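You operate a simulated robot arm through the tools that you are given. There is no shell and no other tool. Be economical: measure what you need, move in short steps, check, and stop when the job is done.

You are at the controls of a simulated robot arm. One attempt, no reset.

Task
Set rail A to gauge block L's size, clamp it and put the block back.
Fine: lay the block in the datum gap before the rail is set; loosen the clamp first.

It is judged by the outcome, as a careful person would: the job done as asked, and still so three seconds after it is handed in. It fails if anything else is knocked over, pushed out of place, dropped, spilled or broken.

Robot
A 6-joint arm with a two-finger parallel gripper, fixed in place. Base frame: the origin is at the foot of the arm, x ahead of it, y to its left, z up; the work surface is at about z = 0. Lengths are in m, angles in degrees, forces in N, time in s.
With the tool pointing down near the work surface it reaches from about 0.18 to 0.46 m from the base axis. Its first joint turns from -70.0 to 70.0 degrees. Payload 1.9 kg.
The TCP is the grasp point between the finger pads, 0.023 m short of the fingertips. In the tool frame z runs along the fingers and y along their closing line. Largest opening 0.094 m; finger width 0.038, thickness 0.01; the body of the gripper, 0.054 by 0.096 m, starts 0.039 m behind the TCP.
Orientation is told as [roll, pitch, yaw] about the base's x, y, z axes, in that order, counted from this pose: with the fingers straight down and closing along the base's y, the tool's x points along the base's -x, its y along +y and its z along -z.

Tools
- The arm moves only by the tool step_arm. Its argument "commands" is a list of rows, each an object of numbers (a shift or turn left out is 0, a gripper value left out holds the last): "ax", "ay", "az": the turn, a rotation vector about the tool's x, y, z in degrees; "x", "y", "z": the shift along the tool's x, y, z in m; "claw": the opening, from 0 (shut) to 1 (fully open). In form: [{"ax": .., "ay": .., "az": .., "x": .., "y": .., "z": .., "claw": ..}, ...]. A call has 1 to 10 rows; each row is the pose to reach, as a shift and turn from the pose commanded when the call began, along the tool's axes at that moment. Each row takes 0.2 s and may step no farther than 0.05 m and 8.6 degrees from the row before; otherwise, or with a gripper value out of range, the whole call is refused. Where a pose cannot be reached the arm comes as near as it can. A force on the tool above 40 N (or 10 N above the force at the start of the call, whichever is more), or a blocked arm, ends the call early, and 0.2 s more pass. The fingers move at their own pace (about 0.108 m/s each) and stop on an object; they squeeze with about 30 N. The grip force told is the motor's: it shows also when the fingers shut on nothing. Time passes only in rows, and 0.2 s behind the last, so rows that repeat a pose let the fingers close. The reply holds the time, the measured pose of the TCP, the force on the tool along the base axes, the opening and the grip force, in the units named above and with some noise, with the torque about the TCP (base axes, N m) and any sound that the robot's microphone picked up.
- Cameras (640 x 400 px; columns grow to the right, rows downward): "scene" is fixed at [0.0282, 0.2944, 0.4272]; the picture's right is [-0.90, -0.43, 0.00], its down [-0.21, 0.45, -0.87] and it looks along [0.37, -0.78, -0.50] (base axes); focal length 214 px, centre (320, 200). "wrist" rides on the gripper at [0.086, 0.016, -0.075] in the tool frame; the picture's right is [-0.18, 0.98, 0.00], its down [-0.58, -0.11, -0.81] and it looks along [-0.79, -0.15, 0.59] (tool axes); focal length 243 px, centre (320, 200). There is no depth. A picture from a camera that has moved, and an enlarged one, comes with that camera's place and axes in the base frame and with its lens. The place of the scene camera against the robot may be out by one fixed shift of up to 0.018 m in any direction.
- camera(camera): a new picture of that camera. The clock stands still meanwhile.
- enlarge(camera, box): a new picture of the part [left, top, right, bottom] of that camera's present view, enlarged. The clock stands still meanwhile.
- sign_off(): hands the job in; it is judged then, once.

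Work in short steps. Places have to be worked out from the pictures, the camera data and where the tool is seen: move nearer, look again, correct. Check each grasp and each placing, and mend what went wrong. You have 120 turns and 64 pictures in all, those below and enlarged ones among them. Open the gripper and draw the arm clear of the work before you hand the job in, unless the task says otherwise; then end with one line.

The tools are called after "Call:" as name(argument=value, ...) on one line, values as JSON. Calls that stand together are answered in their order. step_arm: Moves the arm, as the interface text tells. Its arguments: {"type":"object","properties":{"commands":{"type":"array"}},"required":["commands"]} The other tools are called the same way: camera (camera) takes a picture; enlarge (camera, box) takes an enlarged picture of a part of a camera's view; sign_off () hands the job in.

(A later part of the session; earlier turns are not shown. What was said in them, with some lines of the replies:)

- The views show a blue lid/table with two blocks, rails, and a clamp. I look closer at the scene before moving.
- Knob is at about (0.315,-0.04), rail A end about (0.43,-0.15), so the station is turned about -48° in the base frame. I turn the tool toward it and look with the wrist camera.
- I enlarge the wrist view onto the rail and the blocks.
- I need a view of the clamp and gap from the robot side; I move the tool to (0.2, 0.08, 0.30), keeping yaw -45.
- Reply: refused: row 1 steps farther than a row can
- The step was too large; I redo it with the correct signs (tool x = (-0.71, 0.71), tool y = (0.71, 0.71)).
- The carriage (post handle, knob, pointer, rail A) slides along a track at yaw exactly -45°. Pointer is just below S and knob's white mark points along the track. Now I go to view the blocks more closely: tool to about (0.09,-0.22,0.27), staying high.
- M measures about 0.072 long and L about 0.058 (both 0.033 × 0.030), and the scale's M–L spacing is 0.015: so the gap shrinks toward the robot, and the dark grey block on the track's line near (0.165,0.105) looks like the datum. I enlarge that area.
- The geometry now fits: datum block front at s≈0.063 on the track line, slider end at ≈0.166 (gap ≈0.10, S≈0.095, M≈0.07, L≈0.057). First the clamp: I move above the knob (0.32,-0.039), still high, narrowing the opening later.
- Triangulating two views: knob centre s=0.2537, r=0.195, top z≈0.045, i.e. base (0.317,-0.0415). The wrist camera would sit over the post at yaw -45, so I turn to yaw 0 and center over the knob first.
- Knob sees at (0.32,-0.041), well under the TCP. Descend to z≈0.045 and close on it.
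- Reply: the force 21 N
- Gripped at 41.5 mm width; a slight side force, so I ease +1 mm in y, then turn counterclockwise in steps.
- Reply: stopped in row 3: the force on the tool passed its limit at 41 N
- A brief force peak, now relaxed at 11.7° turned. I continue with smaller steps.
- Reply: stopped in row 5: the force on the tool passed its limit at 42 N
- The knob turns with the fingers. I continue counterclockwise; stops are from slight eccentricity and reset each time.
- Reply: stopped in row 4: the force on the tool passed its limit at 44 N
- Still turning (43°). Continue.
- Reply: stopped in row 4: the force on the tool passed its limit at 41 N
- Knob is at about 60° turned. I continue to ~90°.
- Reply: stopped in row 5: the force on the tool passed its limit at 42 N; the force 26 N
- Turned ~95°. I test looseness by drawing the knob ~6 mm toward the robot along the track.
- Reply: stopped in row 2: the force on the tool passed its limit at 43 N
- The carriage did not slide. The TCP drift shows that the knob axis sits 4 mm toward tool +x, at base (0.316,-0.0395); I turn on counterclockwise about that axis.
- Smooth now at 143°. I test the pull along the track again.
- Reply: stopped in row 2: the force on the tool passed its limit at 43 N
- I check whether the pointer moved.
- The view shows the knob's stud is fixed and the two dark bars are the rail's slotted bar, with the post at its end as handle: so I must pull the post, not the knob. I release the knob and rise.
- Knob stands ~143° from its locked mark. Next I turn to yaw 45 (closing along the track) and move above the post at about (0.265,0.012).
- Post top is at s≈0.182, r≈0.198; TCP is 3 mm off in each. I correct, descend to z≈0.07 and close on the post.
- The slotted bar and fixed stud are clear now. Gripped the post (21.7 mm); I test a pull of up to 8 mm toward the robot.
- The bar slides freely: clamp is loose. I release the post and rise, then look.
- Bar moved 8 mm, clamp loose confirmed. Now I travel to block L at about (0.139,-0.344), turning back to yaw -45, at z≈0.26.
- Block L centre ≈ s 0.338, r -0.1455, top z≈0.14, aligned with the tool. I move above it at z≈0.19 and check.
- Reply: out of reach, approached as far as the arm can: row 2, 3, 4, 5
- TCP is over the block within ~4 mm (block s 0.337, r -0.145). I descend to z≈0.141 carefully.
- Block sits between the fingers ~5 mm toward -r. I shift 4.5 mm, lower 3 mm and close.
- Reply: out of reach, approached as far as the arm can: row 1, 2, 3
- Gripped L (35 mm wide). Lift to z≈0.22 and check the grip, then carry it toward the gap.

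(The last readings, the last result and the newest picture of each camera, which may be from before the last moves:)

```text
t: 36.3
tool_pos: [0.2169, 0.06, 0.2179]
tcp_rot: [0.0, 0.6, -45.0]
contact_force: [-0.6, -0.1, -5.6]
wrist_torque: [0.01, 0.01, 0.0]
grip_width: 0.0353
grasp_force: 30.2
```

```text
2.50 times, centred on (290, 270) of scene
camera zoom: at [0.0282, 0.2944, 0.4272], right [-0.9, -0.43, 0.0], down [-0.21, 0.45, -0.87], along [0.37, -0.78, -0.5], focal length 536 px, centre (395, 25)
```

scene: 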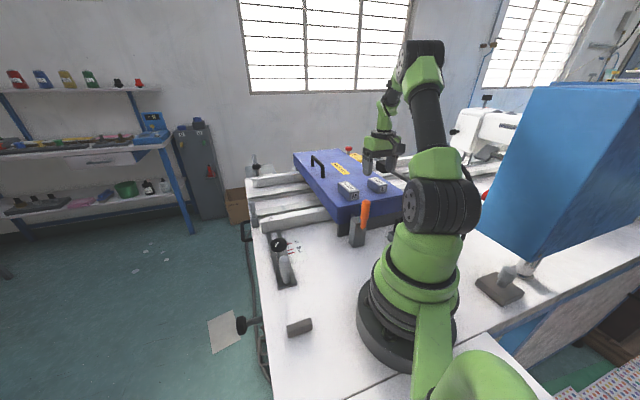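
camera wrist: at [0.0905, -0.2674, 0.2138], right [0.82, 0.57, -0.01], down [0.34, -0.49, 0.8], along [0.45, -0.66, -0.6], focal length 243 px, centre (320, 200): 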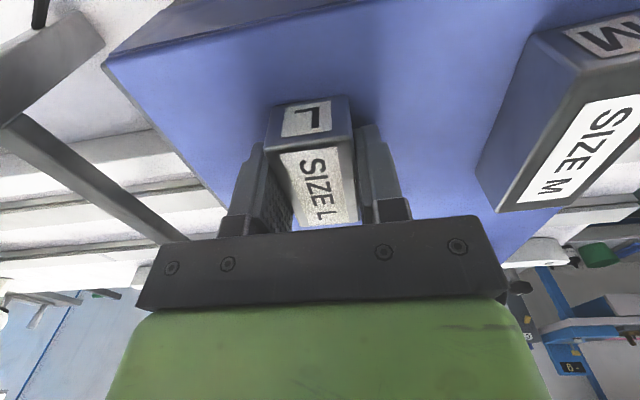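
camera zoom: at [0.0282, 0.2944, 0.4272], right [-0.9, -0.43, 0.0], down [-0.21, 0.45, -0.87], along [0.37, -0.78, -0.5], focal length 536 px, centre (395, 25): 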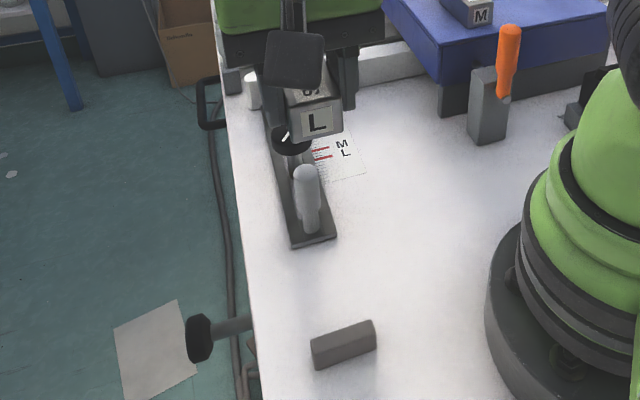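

Block is held; bar and datum clear below. I descend to z≈0.06 (block just above datum height) and look at the relative positions.

Call:
step_arm(commands=[{"z": 0.05}, {"z": 0.1}, {"z": 0.14}, {"z": 0.16}, {"z": 0.16}])

Call:
enlarge(camera="scene", box=[240, 240, 340, 340])

```text
t: 37.5
tool_pos: [0.2155, 0.0589, 0.0625]
tcp_rot: [0.0, 0.5, -44.9]
contact_force: [-0.1, 0.1, -4.7]
wrist_torque: [0.02, -0.01, -0.02]
grip_width: 0.0349
grasp_force: 30.2
out of reach, approached as far as the arm can: row 4
```

```text
4.00 times, centred on (290, 290) of scene
camera zoom: at [0.0282, 0.2944, 0.4272], right [-0.9, -0.43, 0.0], down [-0.21, 0.45, -0.87], along [0.37, -0.78, -0.5], focal length 858 px, centre (440, -160)
```

zoom: 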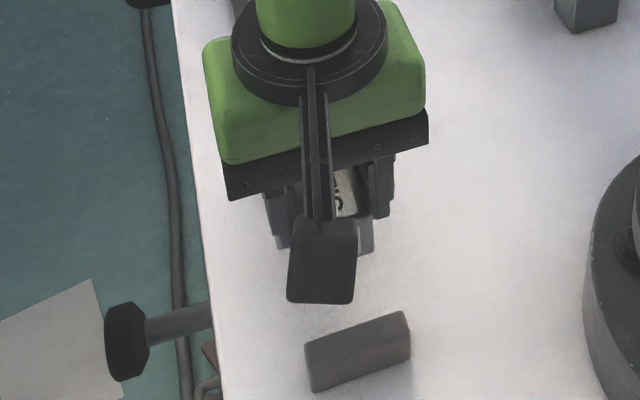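

Relative geometry: block's near end ≈ 20–28 mm from the datum face. I lower the block to the table slowly, watching the force.

Call:
step_arm(commands=[{"z": 0.012}, {"z": 0.022}, {"z": 0.026}, {"z": 0.029}])

```text
t: 38.5
tool_pos: [0.2164, 0.06, 0.0325]
tcp_rot: [-0.1, 0.4, -44.9]
contact_force: [0.1, 0.1, -4.7]
wrist_torque: [0.0, -0.01, -0.01]
grip_width: 0.0349
grasp_force: 30.2
```

Still hanging just above the table (−4.7 N). I move toward the datum in small steps at this height.

Call:
step_arm(commands=[{"x": 0.003}, {"x": 0.006}, {"x": 0.009}, {"x": 0.012}])

Call:
enlarge(camera="scene", box=[260, 270, 340, 350])

```text
t: 39.5
tool_pos: [0.2064, 0.0673, 0.0323]
tcp_rot: [-0.1, 0.5, -44.9]
contact_force: [0.2, 0.5, -4.7]
wrist_torque: [-0.04, -0.01, 0.0]
grip_width: 0.0351
grasp_force: 30.2
```

```text
5.00 times, centred on (300, 310) of scene
camera zoom: at [0.0282, 0.2944, 0.4272], right [-0.9, -0.43, 0.0], down [-0.21, 0.45, -0.87], along [0.37, -0.78, -0.5], focal length 1072 px, centre (420, -350)
```

zoom: 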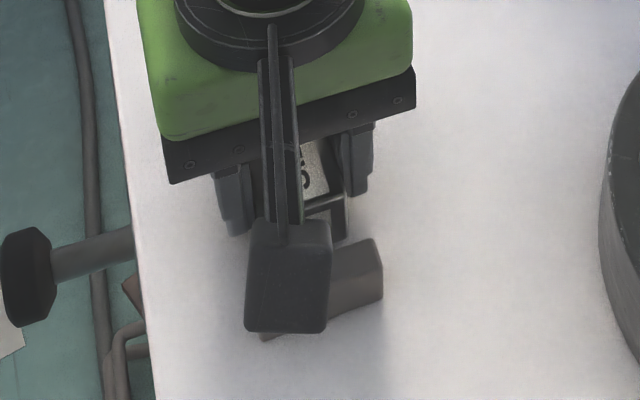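

About 15 mm remain by the scene view. I go 9 mm more and then creep.

Call:
step_arm(commands=[{"x": 0.003, "y": 0.001}, {"x": 0.006, "y": 0.002}, {"x": 0.009, "y": 0.002}, {"x": 0.009, "y": 0.002}])

Call:
enlarge(camera="scene", box=[280, 280, 320, 320])

```text
t: 40.5
tool_pos: [0.2019, 0.0755, 0.0322]
tcp_rot: [-0.2, 0.5, -44.8]
contact_force: [0.1, -1.1, -4.6]
wrist_torque: [0.0, -0.02, -0.01]
grip_width: 0.0348
grasp_force: 29.4
```

```text
10.00 times, centred on (300, 300) of scene
camera zoom: at [0.0282, 0.2944, 0.4272], right [-0.9, -0.43, 0.0], down [-0.21, 0.45, -0.87], along [0.37, -0.78, -0.5], focal length 2145 px, centre (520, -800)
```

zoom: 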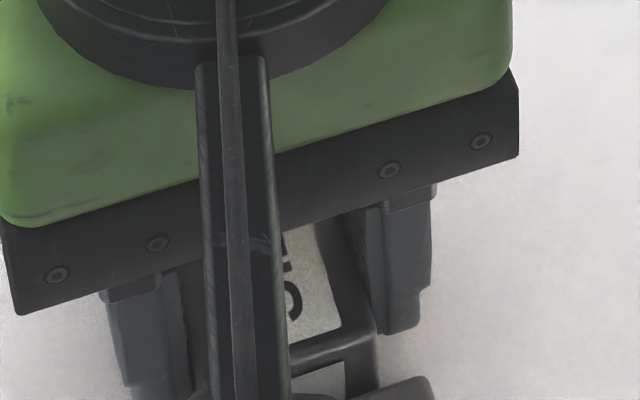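

No contact yet. Creep 0.7 mm per row.

Call:
step_arm(commands=[{"x": 0.0007}, {"x": 0.0014}, {"x": 0.0021}, {"x": 0.0028}, {"x": 0.0035}])

Call:
step_arm(commands=[{"x": 0.0005}, {"x": 0.001}, {"x": 0.0015}, {"x": 0.002}])

```text
t: 41.7
tool_pos: [0.1997, 0.0784, 0.0315]
tcp_rot: [0.0, 0.5, -45.0]
contact_force: [12.2, -21.1, -3.6]
wrist_torque: [-0.17, -0.14, 0.03]
grip_width: 0.0349
grasp_force: 29.7
```

```text
t: 42.7
tool_pos: [0.1972, 0.081, 0.032]
tcp_rot: [-0.1, 0.6, -44.9]
contact_force: [13.3, -20.2, 0.0]
wrist_torque: [-0.08, -0.12, -0.08]
grip_width: 0.0349
grasp_force: 29.9
```

Contact with the datum (~24 N along s), then the block slipped a little in the pads. I back off 1 mm and lower to the table.

Call:
step_arm(commands=[{"x": -0.0008}, {"x": -0.0008, "z": 0.001}, {"x": -0.0008, "z": 0.002}, {"x": -0.0008, "z": 0.003}])

Call:
enlarge(camera="scene", box=[240, 240, 340, 340])

```text
t: 43.7
tool_pos: [0.1986, 0.0783, 0.0284]
tcp_rot: [-0.1, 0.5, -44.9]
contact_force: [-0.5, 0.2, -4.4]
wrist_torque: [0.01, 0.01, 0.02]
grip_width: 0.0349
grasp_force: 30.1
```

```text
4.00 times, centred on (290, 290) of scene
camera zoom: at [0.0282, 0.2944, 0.4272], right [-0.9, -0.43, 0.0], down [-0.21, 0.45, -0.87], along [0.37, -0.78, -0.5], focal length 858 px, centre (440, -160)
```

zoom: 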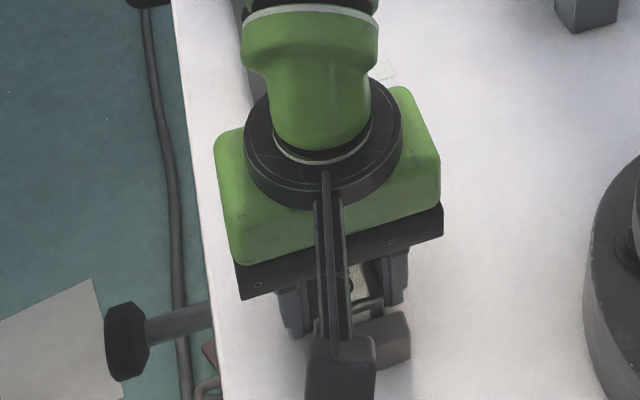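

The datum hasn't moved. Block still hangs; I lower further in 0.7 mm steps.

Call:
step_arm(commands=[{"z": 0.0007}, {"z": 0.0014}, {"z": 0.0021}, {"z": 0.0025}])

```text
t: 44.7
tool_pos: [0.1981, 0.0791, 0.0266]
tcp_rot: [0.0, 0.5, -44.9]
contact_force: [0.9, 0.8, -4.4]
wrist_torque: [0.01, 0.01, 0.0]
grip_width: 0.035
grasp_force: 30.1
```

Call:
step_arm(commands=[{"z": 0.0007}, {"z": 0.0014}, {"z": 0.002}])

```text
t: 45.5
tool_pos: [0.1962, 0.0793, 0.0243]
tcp_rot: [-0.2, 0.5, -44.8]
contact_force: [-1.4, -4.8, 24.0]
wrist_torque: [0.04, -0.03, 0.15]
grip_width: 0.035
grasp_force: 30.0
```

Table contact (+24 N). I raise 0.5 mm, open, and lift clear.

Call:
step_arm(commands=[{"z": -0.0007}, {"z": -0.0007, "claw": 0.6}, {"z": -0.0007, "claw": 0.6}, {"z": -0.03, "claw": 0.6}, {"z": -0.07, "claw": 0.6}, {"z": -0.11, "claw": 0.6}, {"z": -0.15, "claw": 0.6}])

Call:
step_arm(commands=[{"x": -0.03}, {"x": -0.06}, {"x": -0.09}, {"x": -0.09}])

Call:
enlarge(camera="scene", box=[240, 230, 340, 340])

```text
t: 47.1
tool_pos: [0.2008, 0.078, 0.1753]
tcp_rot: [-0.1, 0.5, -44.9]
contact_force: [-0.8, 0.3, -0.3]
wrist_torque: [0.0, 0.02, 0.05]
grip_width: 0.0564
grasp_force: 0.1
```

```text
t: 48.1
tool_pos: [0.2639, 0.0135, 0.1747]
tcp_rot: [0.0, 0.4, -44.9]
contact_force: [-1.1, 0.0, -0.3]
wrist_torque: [0.03, 0.01, -0.03]
grip_width: 0.0562
grasp_force: 0.1
```

```text
3.64 times, centred on (290, 285) of scene
camera zoom: at [0.0282, 0.2944, 0.4272], right [-0.9, -0.43, 0.0], down [-0.21, 0.45, -0.87], along [0.37, -0.78, -0.5], focal length 780 px, centre (429, -109)
```

zoom: 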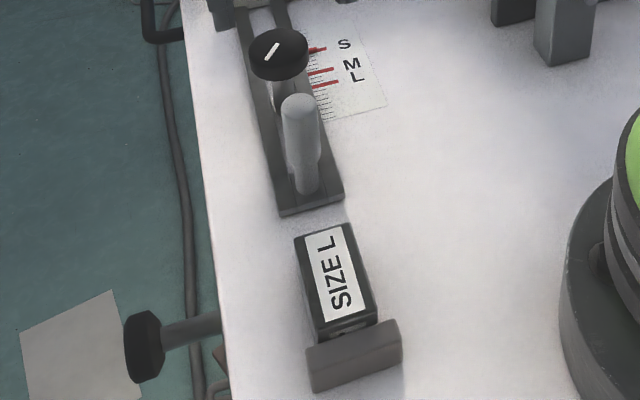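

Block L lies square against the datum, in line with the bar. I turn to yaw +45 above the post (now at s≈0.174).

Call:
step_arm(commands=[{"az": -8.5}, {"az": -17}, {"az": -25.5}, {"az": -34}, {"az": -42.5}, {"az": -51}, {"az": -59.5}, {"az": -68}, {"az": -76.5}, {"az": -85}])

Call:
step_arm(commands=[{"az": -5}, {"az": -5, "z": 0.01}, {"az": -5, "z": 0.01}])

Call:
camera(camera="wrist")

```text
t: 50.3
tool_pos: [0.2626, 0.0145, 0.174]
tcp_rot: [0.5, 0.2, 40.3]
contact_force: [-0.5, -1.0, -0.1]
wrist_torque: [0.0, 0.0, 0.02]
grip_width: 0.0562
grasp_force: 0.0
```

```text
t: 51.1
tool_pos: [0.2622, 0.0146, 0.1635]
tcp_rot: [0.5, 0.1, 45.1]
contact_force: [0.2, -0.3, 0.6]
wrist_torque: [0.0, -0.02, 0.02]
grip_width: 0.0564
grasp_force: 0.0
```

```text
18 pictures are left
camera wrist: at [0.1919, -0.0341, 0.2376], right [-0.57, 0.82, 0.01], down [0.49, 0.33, 0.8], along [0.66, 0.46, -0.59], focal length 243 px, centre (320, 200)
```

wrist: 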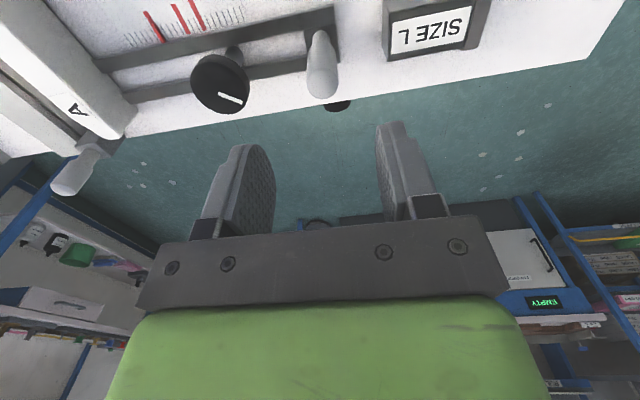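

Post at s≈0.173, r≈0.198. Correct 2 mm, descend to z≈0.07 and close.

Call:
step_arm(commands=[{"x": -0.002, "y": 0.002, "z": 0.03}, {"x": -0.002, "y": 0.002, "z": 0.06}, {"x": -0.002, "y": 0.002, "z": 0.0935}, {"x": -0.002, "y": 0.002, "z": 0.0935, "claw": 0.15}, {"x": -0.002, "y": 0.002, "z": 0.0935, "claw": 0.15}, {"x": -0.002, "y": 0.002, "z": 0.0935, "claw": 0.15}])

Call:
step_arm(commands=[{"y": 0.005}, {"y": 0.01}, {"y": 0.015}, {"y": 0.02}, {"y": 0.025}, {"y": 0.03}, {"y": 0.035}])

```text
t: 52.5
tool_pos: [0.263, 0.0187, 0.0699]
tcp_rot: [0.4, 0.1, 45.1]
contact_force: [-0.8, 4.9, -12.2]
wrist_torque: [-0.28, -1.03, -0.15]
grip_width: 0.0218
grasp_force: 45.4
```

```text
t: 54.1
tool_pos: [0.2377, 0.0438, 0.0709]
tcp_rot: [0.4, 0.1, 45.1]
contact_force: [-0.6, -6.2, 27.9]
wrist_torque: [-1.34, 0.03, 0.02]
grip_width: 0.0218
grasp_force: 44.9
```

Slid 35.6 mm; a few mm remain. I creep on in 0.8 mm steps and watch the force along s.

Call:
step_arm(commands=[{"y": 0.0008, "z": -0.0005}, {"y": 0.0016, "z": -0.0005}, {"y": 0.0024, "z": -0.0005}, {"y": 0.0032, "z": -0.0005}])

Call:
enlarge(camera="scene", box=[250, 230, 330, 310])

```text
t: 55.1
tool_pos: [0.2369, 0.0461, 0.07]
tcp_rot: [0.4, 0.0, 45.1]
contact_force: [12.9, 3.2, -34.2]
wrist_torque: [-0.41, -0.85, 0.09]
grip_width: 0.0218
grasp_force: 45.5
```

```text
5.00 times, centred on (290, 270) of scene
camera zoom: at [0.0283, 0.2944, 0.4272], right [-0.9, -0.43, 0.0], down [-0.21, 0.45, -0.87], along [0.37, -0.78, -0.5], focal length 1072 px, centre (470, -150)
```

zoom: 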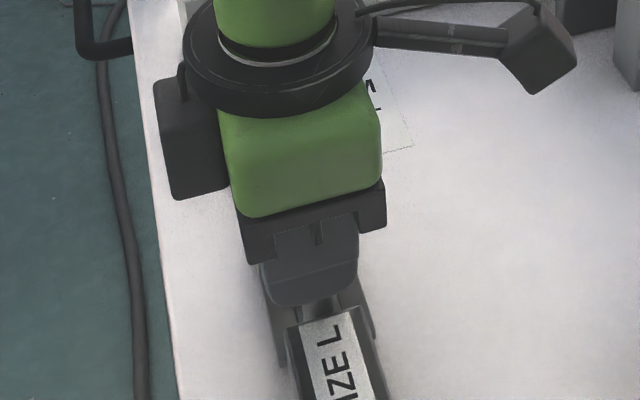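

Bar end is just behind the block. Continue creeping, restoring the z.

Call:
step_arm(commands=[{"y": 0.0006, "z": 0.0004}, {"y": 0.0012, "z": 0.0004}, {"y": 0.0018, "z": 0.0004}, {"y": 0.0024, "z": 0.0004}])

```text
t: 56.0
tool_pos: [0.2354, 0.0463, 0.0708]
tcp_rot: [0.3, -0.1, 45.0]
contact_force: [2.2, -5.0, -2.6]
wrist_torque: [-0.98, -0.08, 0.02]
grip_width: 0.0216
grasp_force: 44.6
stopped in row 4: the force on the tool passed its limit at 51 N (the readings are from after the stop); the commanded pose is now the measured one
```

Force limit hit (51 N), presumably the bar against block and datum. I check with the wrist camera.

Call:
camera(camera="wrist")

Call:
enlarge(camera="wrist", box=[40, 0, 440, 200])

```text
16 pictures are left
camera wrist: at [0.1636, -0.0036, 0.1445], right [-0.56, 0.83, 0.01], down [0.49, 0.33, 0.81], along [0.66, 0.46, -0.59], focal length 243 px, centre (320, 200)
```

wrist: 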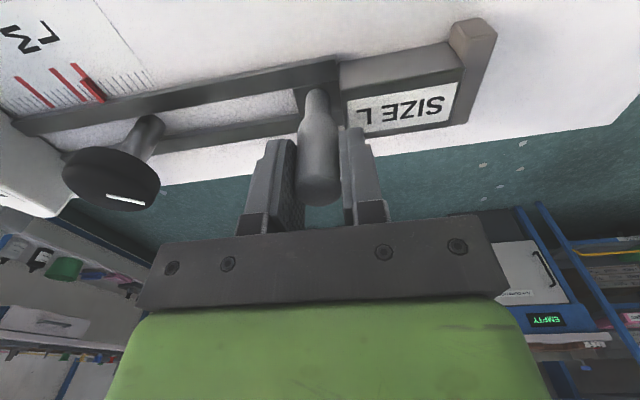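

```text
1.60 times, centred on (240, 100) of wrist
camera zoom: at [0.1636, -0.0036, 0.1445], right [-0.56, 0.83, 0.01], down [0.49, 0.33, 0.81], along [0.66, 0.46, -0.59], focal length 388 px, centre (448, 360)
```

zoom: 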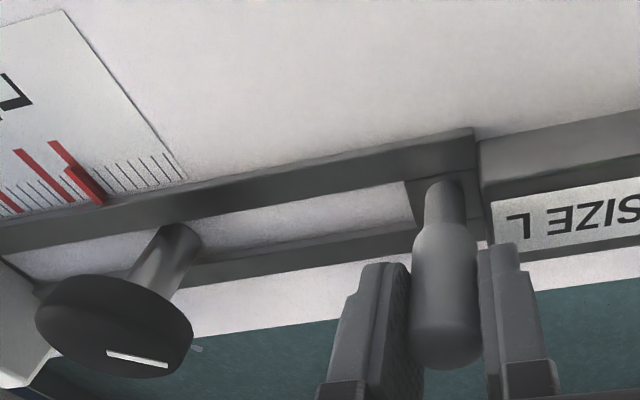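

Bar end, block and datum are all in contact, pointer at L. I release the post, rise, and go over the knob while turning to yaw ~143.

Call:
step_arm(commands=[{"claw": 0.55}, {"claw": 0.55}, {"claw": 0.55, "z": -0.04}, {"claw": 0.55, "z": -0.08}, {"claw": 0.7, "z": -0.08, "y": -0.03, "az": -8}, {"z": -0.08, "y": -0.06, "az": -16}, {"z": -0.08, "y": -0.09, "x": 0.002, "az": -24}, {"z": -0.08, "y": -0.1176, "x": 0.0037, "az": -32}, {"z": -0.08, "y": -0.1176, "x": 0.0037, "az": -40}, {"z": -0.08, "y": -0.1176, "x": 0.0037, "az": -48}])

Call:
step_arm(commands=[{"az": -8.4}, {"az": -16.8}, {"az": -25}, {"az": -33}, {"az": -41}, {"az": -49}, {"az": -49}])

Call:
enlarge(camera="scene", box=[240, 220, 340, 330])

Call:
camera(camera="wrist")

```text
t: 58.2
tool_pos: [0.3175, -0.0402, 0.1508]
tcp_rot: [0.2, -0.3, 93.0]
contact_force: [-0.2, 0.5, 1.0]
wrist_torque: [0.01, 0.02, 0.02]
grip_width: 0.0659
grasp_force: 0.0
```

```text
t: 59.8
tool_pos: [0.3169, -0.0409, 0.1499]
tcp_rot: [-0.1, -0.3, 142.1]
contact_force: [0.3, -0.5, -0.4]
wrist_torque: [-0.01, -0.04, 0.0]
grip_width: 0.0658
grasp_force: 0.2
```

```text
3.64 times, centred on (290, 275) of scene
camera zoom: at [0.0282, 0.2944, 0.4272], right [-0.9, -0.43, 0.0], down [-0.21, 0.45, -0.87], along [0.37, -0.78, -0.5], focal length 780 px, centre (429, -73)
```

zoom: 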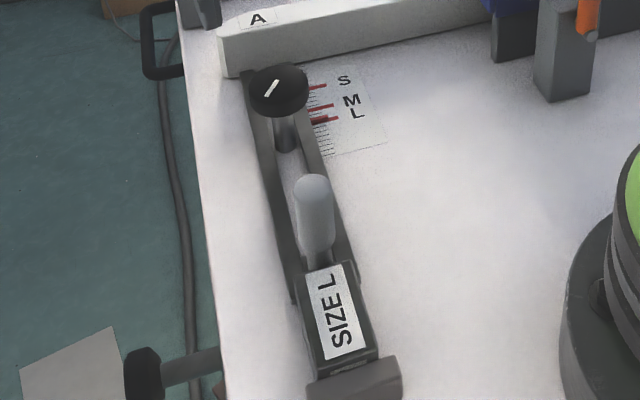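

```text
13 pictures are left
camera wrist: at [0.3751, -0.1061, 0.2236], right [-0.75, -0.66, 0.0], down [-0.39, 0.44, 0.81], along [-0.54, 0.61, -0.59], focal length 243 px, centre (320, 200)
```

wrist: 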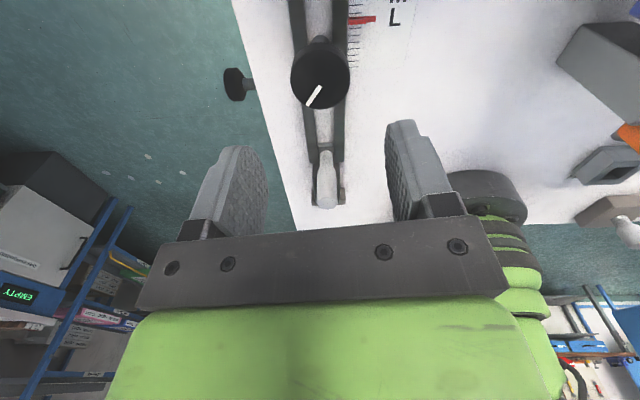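

Rail stands at L, block in place. Knob at (0.316,-0.040). I descend and grip the knob, then turn clockwise.

Call:
step_arm(commands=[{"x": -0.0014, "z": 0.035}, {"x": -0.0014, "z": 0.07}, {"x": -0.0014, "z": 0.09}, {"x": -0.0014, "z": 0.105}, {"x": -0.0014, "z": 0.105, "claw": 0.3}, {"x": -0.0014, "z": 0.105, "claw": 0.3}, {"x": -0.0014, "z": 0.105, "claw": 0.3}])

Call:
step_arm(commands=[{"az": 5}, {"az": 10}, {"az": 15}, {"az": 20}, {"az": 25}, {"az": 30}])

```text
t: 61.4
tool_pos: [0.3138, -0.0392, 0.044]
tcp_rot: [-0.3, -0.1, 142.1]
contact_force: [11.5, 15.0, -14.9]
wrist_torque: [-0.3, -0.15, 0.02]
grip_width: 0.0416
grasp_force: 45.4
```

```text
t: 61.9
tool_pos: [0.3144, -0.038, 0.0443]
tcp_rot: [-0.3, -0.3, 137.1]
contact_force: [3.5, 0.7, -1.4]
wrist_torque: [0.18, 0.72, 0.05]
grip_width: 0.0411
grasp_force: 44.9
stopped in row 2: the force on the tool passed its limit at 43 N (the readings are from after the stop); the commanded pose is now the measured one
```

Knob axis is 2.2 mm off in tool x; I turn clockwise about that axis.

Call:
step_arm(commands=[{"az": 8, "y": -0.0003}, {"az": 16, "y": -0.0006, "x": 0.0001}, {"az": 24, "y": -0.0009, "x": 0.0002}, {"az": 32, "y": -0.0012, "x": 0.0003}, {"az": 40, "y": -0.0014, "x": 0.0005}, {"az": 48, "y": -0.0016, "x": 0.0007}, {"az": 56, "y": -0.0018, "x": 0.001}, {"az": 64, "y": -0.002, "x": 0.0012}])

```text
t: 63.7
tool_pos: [0.3167, -0.0381, 0.0448]
tcp_rot: [0.1, -0.3, 73.0]
contact_force: [16.9, 20.3, -16.8]
wrist_torque: [0.0, 0.25, 0.07]
grip_width: 0.0413
grasp_force: 44.7
```

At 73°, smooth. Continue clockwise toward 5°, with a small relief shift.

Call:
step_arm(commands=[{"az": 8, "y": -0.0006, "x": -0.0005}, {"az": 16, "y": -0.0009, "x": -0.0005}, {"az": 24, "y": -0.0011, "x": -0.0004}, {"az": 32, "y": -0.0014, "x": -0.0003}, {"az": 40, "y": -0.0016, "x": -0.0001}, {"az": 48, "y": -0.0018, "x": 0.0001}, {"az": 56, "y": -0.002, "x": 0.0003}, {"az": 64, "y": -0.0021, "x": 0.0005}])

```text
t: 65.5
tool_pos: [0.3185, -0.0394, 0.0444]
tcp_rot: [0.3, 0.0, 8.9]
contact_force: [20.5, -9.8, 9.0]
wrist_torque: [-0.41, 1.33, 0.16]
grip_width: 0.041
grasp_force: 44.7
```

Nearly back to the original mark. Continue slowly and watch for resistance.

Call:
step_arm(commands=[{"az": 3, "x": 0.0003}, {"az": 6, "x": 0.0003, "y": -0.0002}, {"az": 9, "x": 0.0003, "y": -0.0003}])

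Call:
step_arm(commands=[{"az": 3}, {"az": 6}, {"az": 9, "y": -0.0002}])

Call:
camera(camera="wrist")

```text
t: 66.3
tool_pos: [0.3179, -0.0403, 0.0449]
tcp_rot: [0.2, -0.1, 0.2]
contact_force: [12.9, -13.4, 17.6]
wrist_torque: [-0.18, -0.93, 0.19]
grip_width: 0.0411
grasp_force: 45.1
```

```text
t: 67.1
tool_pos: [0.3171, -0.04, 0.0438]
tcp_rot: [0.2, 0.3, -8.9]
contact_force: [9.8, -37.0, -5.6]
wrist_torque: [0.34, 0.02, 0.8]
grip_width: 0.042
grasp_force: 45.4
```

```text
12 pictures are left
camera wrist: at [0.2347, -0.0107, 0.118], right [0.34, 0.94, 0.0], down [0.56, -0.2, 0.8], along [0.76, -0.27, -0.6], focal length 243 px, centre (320, 200)
```

wrist: 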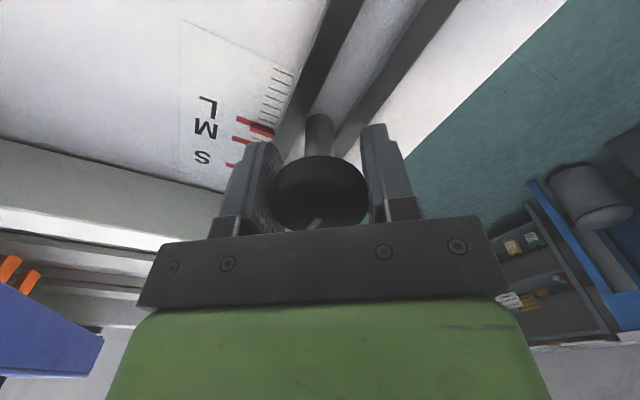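

Torque rose to 0.8 N·m with the knob at its original mark: the clamp is tight. I release and rise.

Call:
step_arm(commands=[{"az": -1}, {"az": -1, "claw": 0.75}, {"az": -1, "claw": 0.75}, {"az": -1, "z": -0.04}, {"az": -1, "z": -0.08}, {"az": -1, "z": -0.13}])

Call:
enlarge(camera="scene", box=[240, 220, 340, 330])

```text
t: 68.5
tool_pos: [0.317, -0.0413, 0.1782]
tcp_rot: [0.3, 0.3, -7.8]
contact_force: [0.6, 0.0, 0.4]
wrist_torque: [0.01, 0.0, -0.01]
grip_width: 0.0704
grasp_force: 0.0
```

```text
3.64 times, centred on (290, 275) of scene
camera zoom: at [0.0282, 0.2944, 0.4272], right [-0.9, -0.43, 0.0], down [-0.21, 0.45, -0.87], along [0.37, -0.78, -0.5], focal length 780 px, centre (429, -73)
```

zoom: 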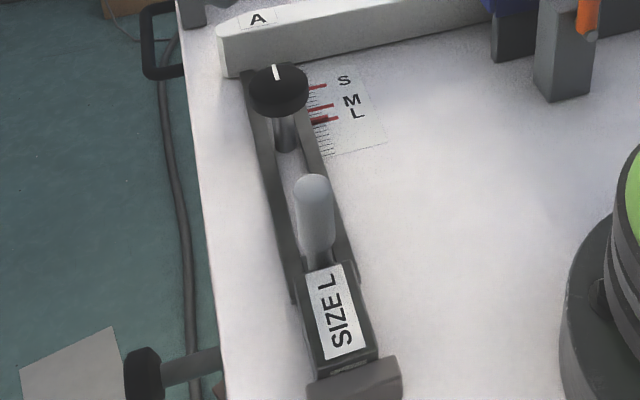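

Rail still at L, knob at its locked mark. Now to the block: move over (0.198,0.079) at yaw -45.

Call:
step_arm(commands=[{"az": 7.5, "x": 0.027, "y": 0.0206}, {"az": 15, "x": 0.054, "y": 0.0412}, {"az": 22.5, "x": 0.081, "y": 0.062}, {"az": 30, "x": 0.108, "y": 0.083}, {"az": 37.2, "x": 0.1343, "y": 0.1032}, {"az": 37.2, "x": 0.1343, "y": 0.1032, "z": 0.045}, {"az": 37.2, "x": 0.1343, "y": 0.1032, "z": 0.045}])

Call:
camera(camera="wrist")

```text
t: 70.1
tool_pos: [0.2004, 0.0805, 0.1283]
tcp_rot: [0.1, 0.3, -45.1]
contact_force: [-0.3, 0.5, -0.6]
wrist_torque: [0.03, 0.02, 0.03]
grip_width: 0.0703
grasp_force: 0.1
```

```text
10 pictures are left
camera wrist: at [0.1512, 0.1536, 0.202], right [0.83, 0.56, 0.0], down [0.33, -0.49, 0.8], along [0.45, -0.66, -0.6], focal length 243 px, centre (320, 200)
```

wrist: 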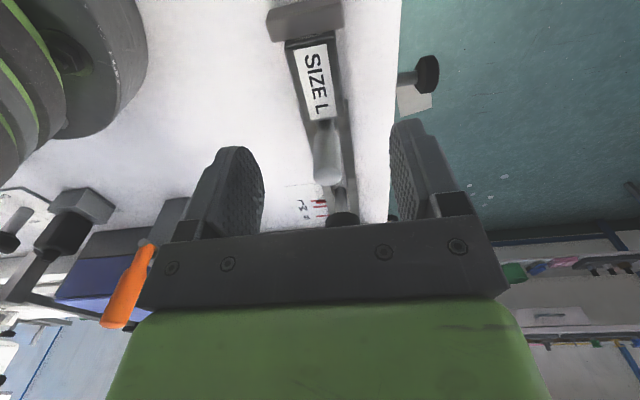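

Block centre at s 0.0845, r 0.194; TCP needs -4 mm in y. Descend to z≈0.0265 and close.

Call:
step_arm(commands=[{"y": -0.004, "z": 0.03}, {"y": -0.004, "z": 0.065}, {"y": -0.004, "z": 0.085}, {"y": -0.004, "z": 0.095}, {"y": -0.004, "z": 0.101}, {"y": -0.004, "z": 0.101}])

Call:
step_arm(commands=[{"claw": 0.2}, {"claw": 0.2}, {"claw": 0.2}])

```text
t: 71.1
tool_pos: [0.1961, 0.0782, 0.038]
tcp_rot: [0.1, 0.2, -45.2]
contact_force: [-3.6, 1.9, 16.7]
wrist_torque: [-0.62, -0.66, -0.06]
grip_width: 0.0702
grasp_force: 0.1
stopped in row 5: the force on the tool passed its limit at 97 N (the readings are from after the stop); the commanded pose is now the measured one
```

```text
t: 71.9
tool_pos: [0.197, 0.0792, 0.0374]
tcp_rot: [0.6, 0.0, -45.0]
contact_force: [15.8, 12.5, 17.5]
wrist_torque: [-0.86, -0.57, 0.82]
grip_width: 0.0347
grasp_force: 29.8
```

Something (most likely the palm on the post's top) stopped the descent at z 0.038; the block is nonetheless gripped with ~15 mm overlap. I lift gently and check.

Call:
step_arm(commands=[{"z": -0.002}, {"z": -0.006}, {"z": -0.012}, {"z": -0.02}, {"z": -0.03}])

Call:
enlarge(camera="scene", box=[240, 220, 340, 330])

```text
t: 73.1
tool_pos: [0.196, 0.0772, 0.0653]
tcp_rot: [0.2, 0.2, -45.3]
contact_force: [0.8, 0.0, -4.3]
wrist_torque: [0.03, -0.02, 0.01]
grip_width: 0.0347
grasp_force: 29.5
```

```text
3.64 times, centred on (290, 275) of scene
camera zoom: at [0.0282, 0.2944, 0.4272], right [-0.9, -0.43, 0.0], down [-0.21, 0.45, -0.87], along [0.37, -0.78, -0.5], focal length 780 px, centre (429, -73)
```

zoom: 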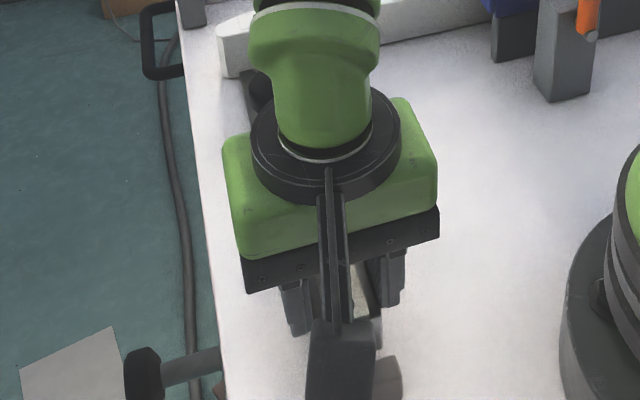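

Block is held. I lift to z≈0.22 and carry it back over the lid along the same route.

Call:
step_arm(commands=[{"z": -0.04}, {"z": -0.08}, {"z": -0.12}, {"z": -0.155}, {"z": -0.155, "x": -0.035, "y": -0.01}, {"z": -0.155, "x": -0.075, "y": -0.025}, {"z": -0.155, "x": -0.11, "y": -0.05}, {"z": -0.155, "x": -0.14, "y": -0.085}, {"z": -0.155, "x": -0.165, "y": -0.12}, {"z": -0.155, "x": -0.19, "y": -0.16}])

Call:
step_arm(commands=[{"x": -0.02, "y": -0.04}, {"x": -0.04, "y": -0.08}, {"x": -0.055, "y": -0.12}, {"x": -0.063, "y": -0.155}, {"x": -0.063, "y": -0.179}, {"x": -0.063, "y": -0.179}])

Call:
enlarge(camera="scene", box=[240, 160, 400, 330])

```text
t: 75.3
tool_pos: [0.2155, -0.1711, 0.2191]
tcp_rot: [0.2, 0.2, -45.3]
contact_force: [0.1, -0.6, -5.0]
wrist_torque: [0.06, 0.04, -0.03]
grip_width: 0.0346
grasp_force: 30.1
```

```text
t: 76.7
tool_pos: [0.1409, -0.3378, 0.22]
tcp_rot: [0.1, 0.3, -45.2]
contact_force: [-0.7, 0.4, -4.7]
wrist_torque: [0.03, 0.03, -0.01]
grip_width: 0.0349
grasp_force: 29.5
out of reach, approached as far as the arm can: row 5, 6
```

```text
2.35 times, centred on (320, 245) of scene
camera zoom: at [0.0282, 0.2944, 0.4272], right [-0.9, -0.43, 0.0], down [-0.21, 0.45, -0.87], along [0.37, -0.78, -0.5], focal length 505 px, centre (320, 94)
```

zoom: 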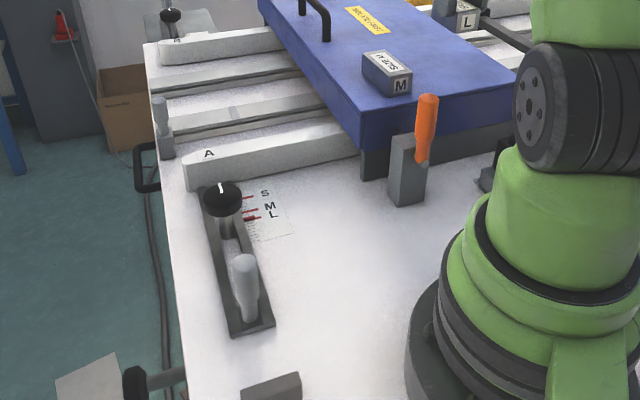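

All well: post, rail and knob unchanged. The block is over its old place (≈6 mm short in r due to joint limit, same as the grasp shift). I lower it toward the lid.

Call:
step_arm(commands=[{"z": 0.03}, {"z": 0.055}, {"z": 0.06}, {"z": 0.062}])

Call:
step_arm(commands=[{"z": 0.0008}, {"z": 0.0016}, {"z": 0.0024}, {"z": 0.0032}])

```text
t: 77.7
tool_pos: [0.1397, -0.3388, 0.1574]
tcp_rot: [0.2, 0.2, -45.3]
contact_force: [0.0, -0.5, -4.5]
wrist_torque: [0.03, 0.03, -0.01]
grip_width: 0.0344
grasp_force: 30.3
```

```text
t: 78.7
tool_pos: [0.1399, -0.3389, 0.1548]
tcp_rot: [0.2, 0.1, -45.3]
contact_force: [-0.6, 9.1, 23.9]
wrist_torque: [0.14, 0.04, -0.11]
grip_width: 0.0349
grasp_force: 30.4
```

Lid contact (+24 N). Ease up 0.7 mm, open, and rise.

Call:
step_arm(commands=[{"z": -0.0007}, {"z": -0.0007, "claw": 0.65}, {"z": -0.0007, "claw": 0.65}, {"z": -0.03}, {"z": -0.07}, {"z": -0.11}])

Call:
step_arm(commands=[{"y": 0.04, "x": 0.02}, {"y": 0.08, "x": 0.04}, {"y": 0.12, "x": 0.06}, {"y": 0.16, "x": 0.08}, {"y": 0.2, "x": 0.1}, {"y": 0.2, "x": 0.1}])

Call:
enlarge(camera="scene", box=[240, 150, 400, 330])

Call:
enlarge(camera="scene", box=[325, 165, 405, 215])

```text
t: 80.1
tool_pos: [0.1387, -0.3381, 0.2646]
tcp_rot: [0.2, 0.1, -45.2]
contact_force: [0.3, 0.9, 1.4]
wrist_torque: [-0.01, 0.03, -0.01]
grip_width: 0.0613
grasp_force: 0.0
```

```text
t: 81.5
tool_pos: [0.2107, -0.1243, 0.2662]
tcp_rot: [0.2, 0.2, -45.3]
contact_force: [-0.3, -0.3, 0.9]
wrist_torque: [0.01, -0.04, 0.0]
grip_width: 0.0611
grasp_force: 0.1
```

```text
2.22 times, centred on (320, 240) of scene
camera zoom: at [0.0282, 0.2944, 0.4272], right [-0.9, -0.43, 0.0], down [-0.21, 0.45, -0.87], along [0.37, -0.78, -0.5], focal length 477 px, centre (320, 111)
```

zoom: 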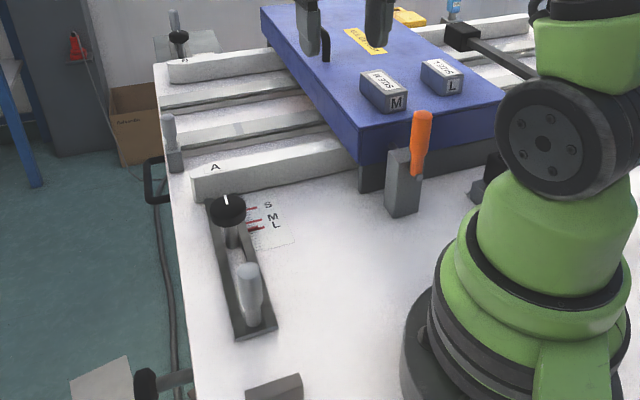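

```text
8.00 times, centred on (365, 190) of scene
camera zoom: at [0.0282, 0.2944, 0.4272], right [-0.9, -0.43, 0.0], down [-0.21, 0.45, -0.87], along [0.37, -0.78, -0.5], focal length 1716 px, centre (-40, 280)
```

zoom: 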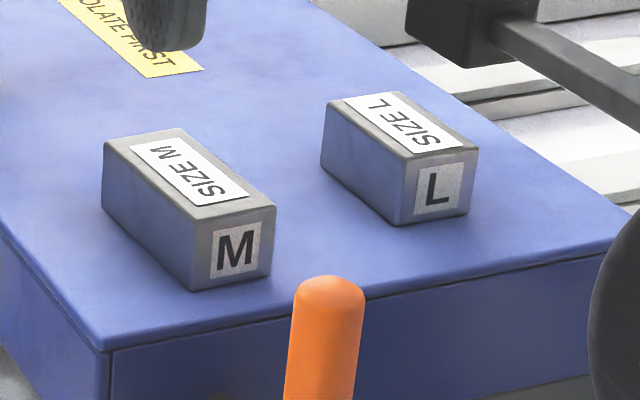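

Block L is back on the lid beside M, within ~8 mm of its old spot. A last check of the rail's set position and gap.

Call:
enlarge(camera="scene", box=[240, 220, 340, 330])

```text
3.64 times, centred on (290, 275) of scene
camera zoom: at [0.0282, 0.2944, 0.4272], right [-0.9, -0.43, 0.0], down [-0.21, 0.45, -0.87], along [0.37, -0.78, -0.5], focal length 780 px, centre (429, -73)
```

zoom: 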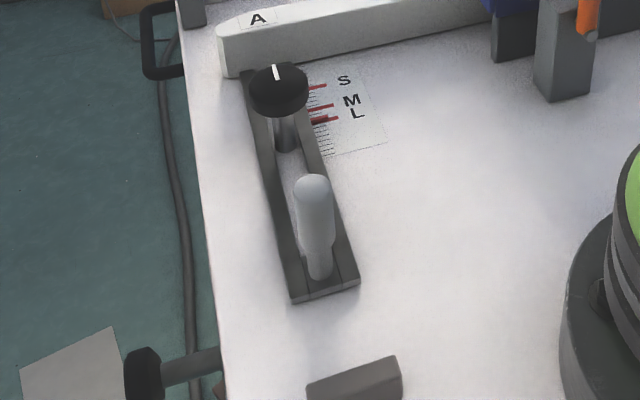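

The rail, pointer, knob and post look just as they did when clamped, and the gripper is open and clear of the work. I hand the job in.

Call:
sign_off()

```text
The job is handed in.
```

Rail A is set to block L against the datum and clamped, and block L is back on the lid about 8 mm from its original spot (a joint limit stopped the arm short). While I was fetching the block back, the gripper stopped at about 97 N, probably on the post; the rail, knob and pointer looked unmoved afterwards.
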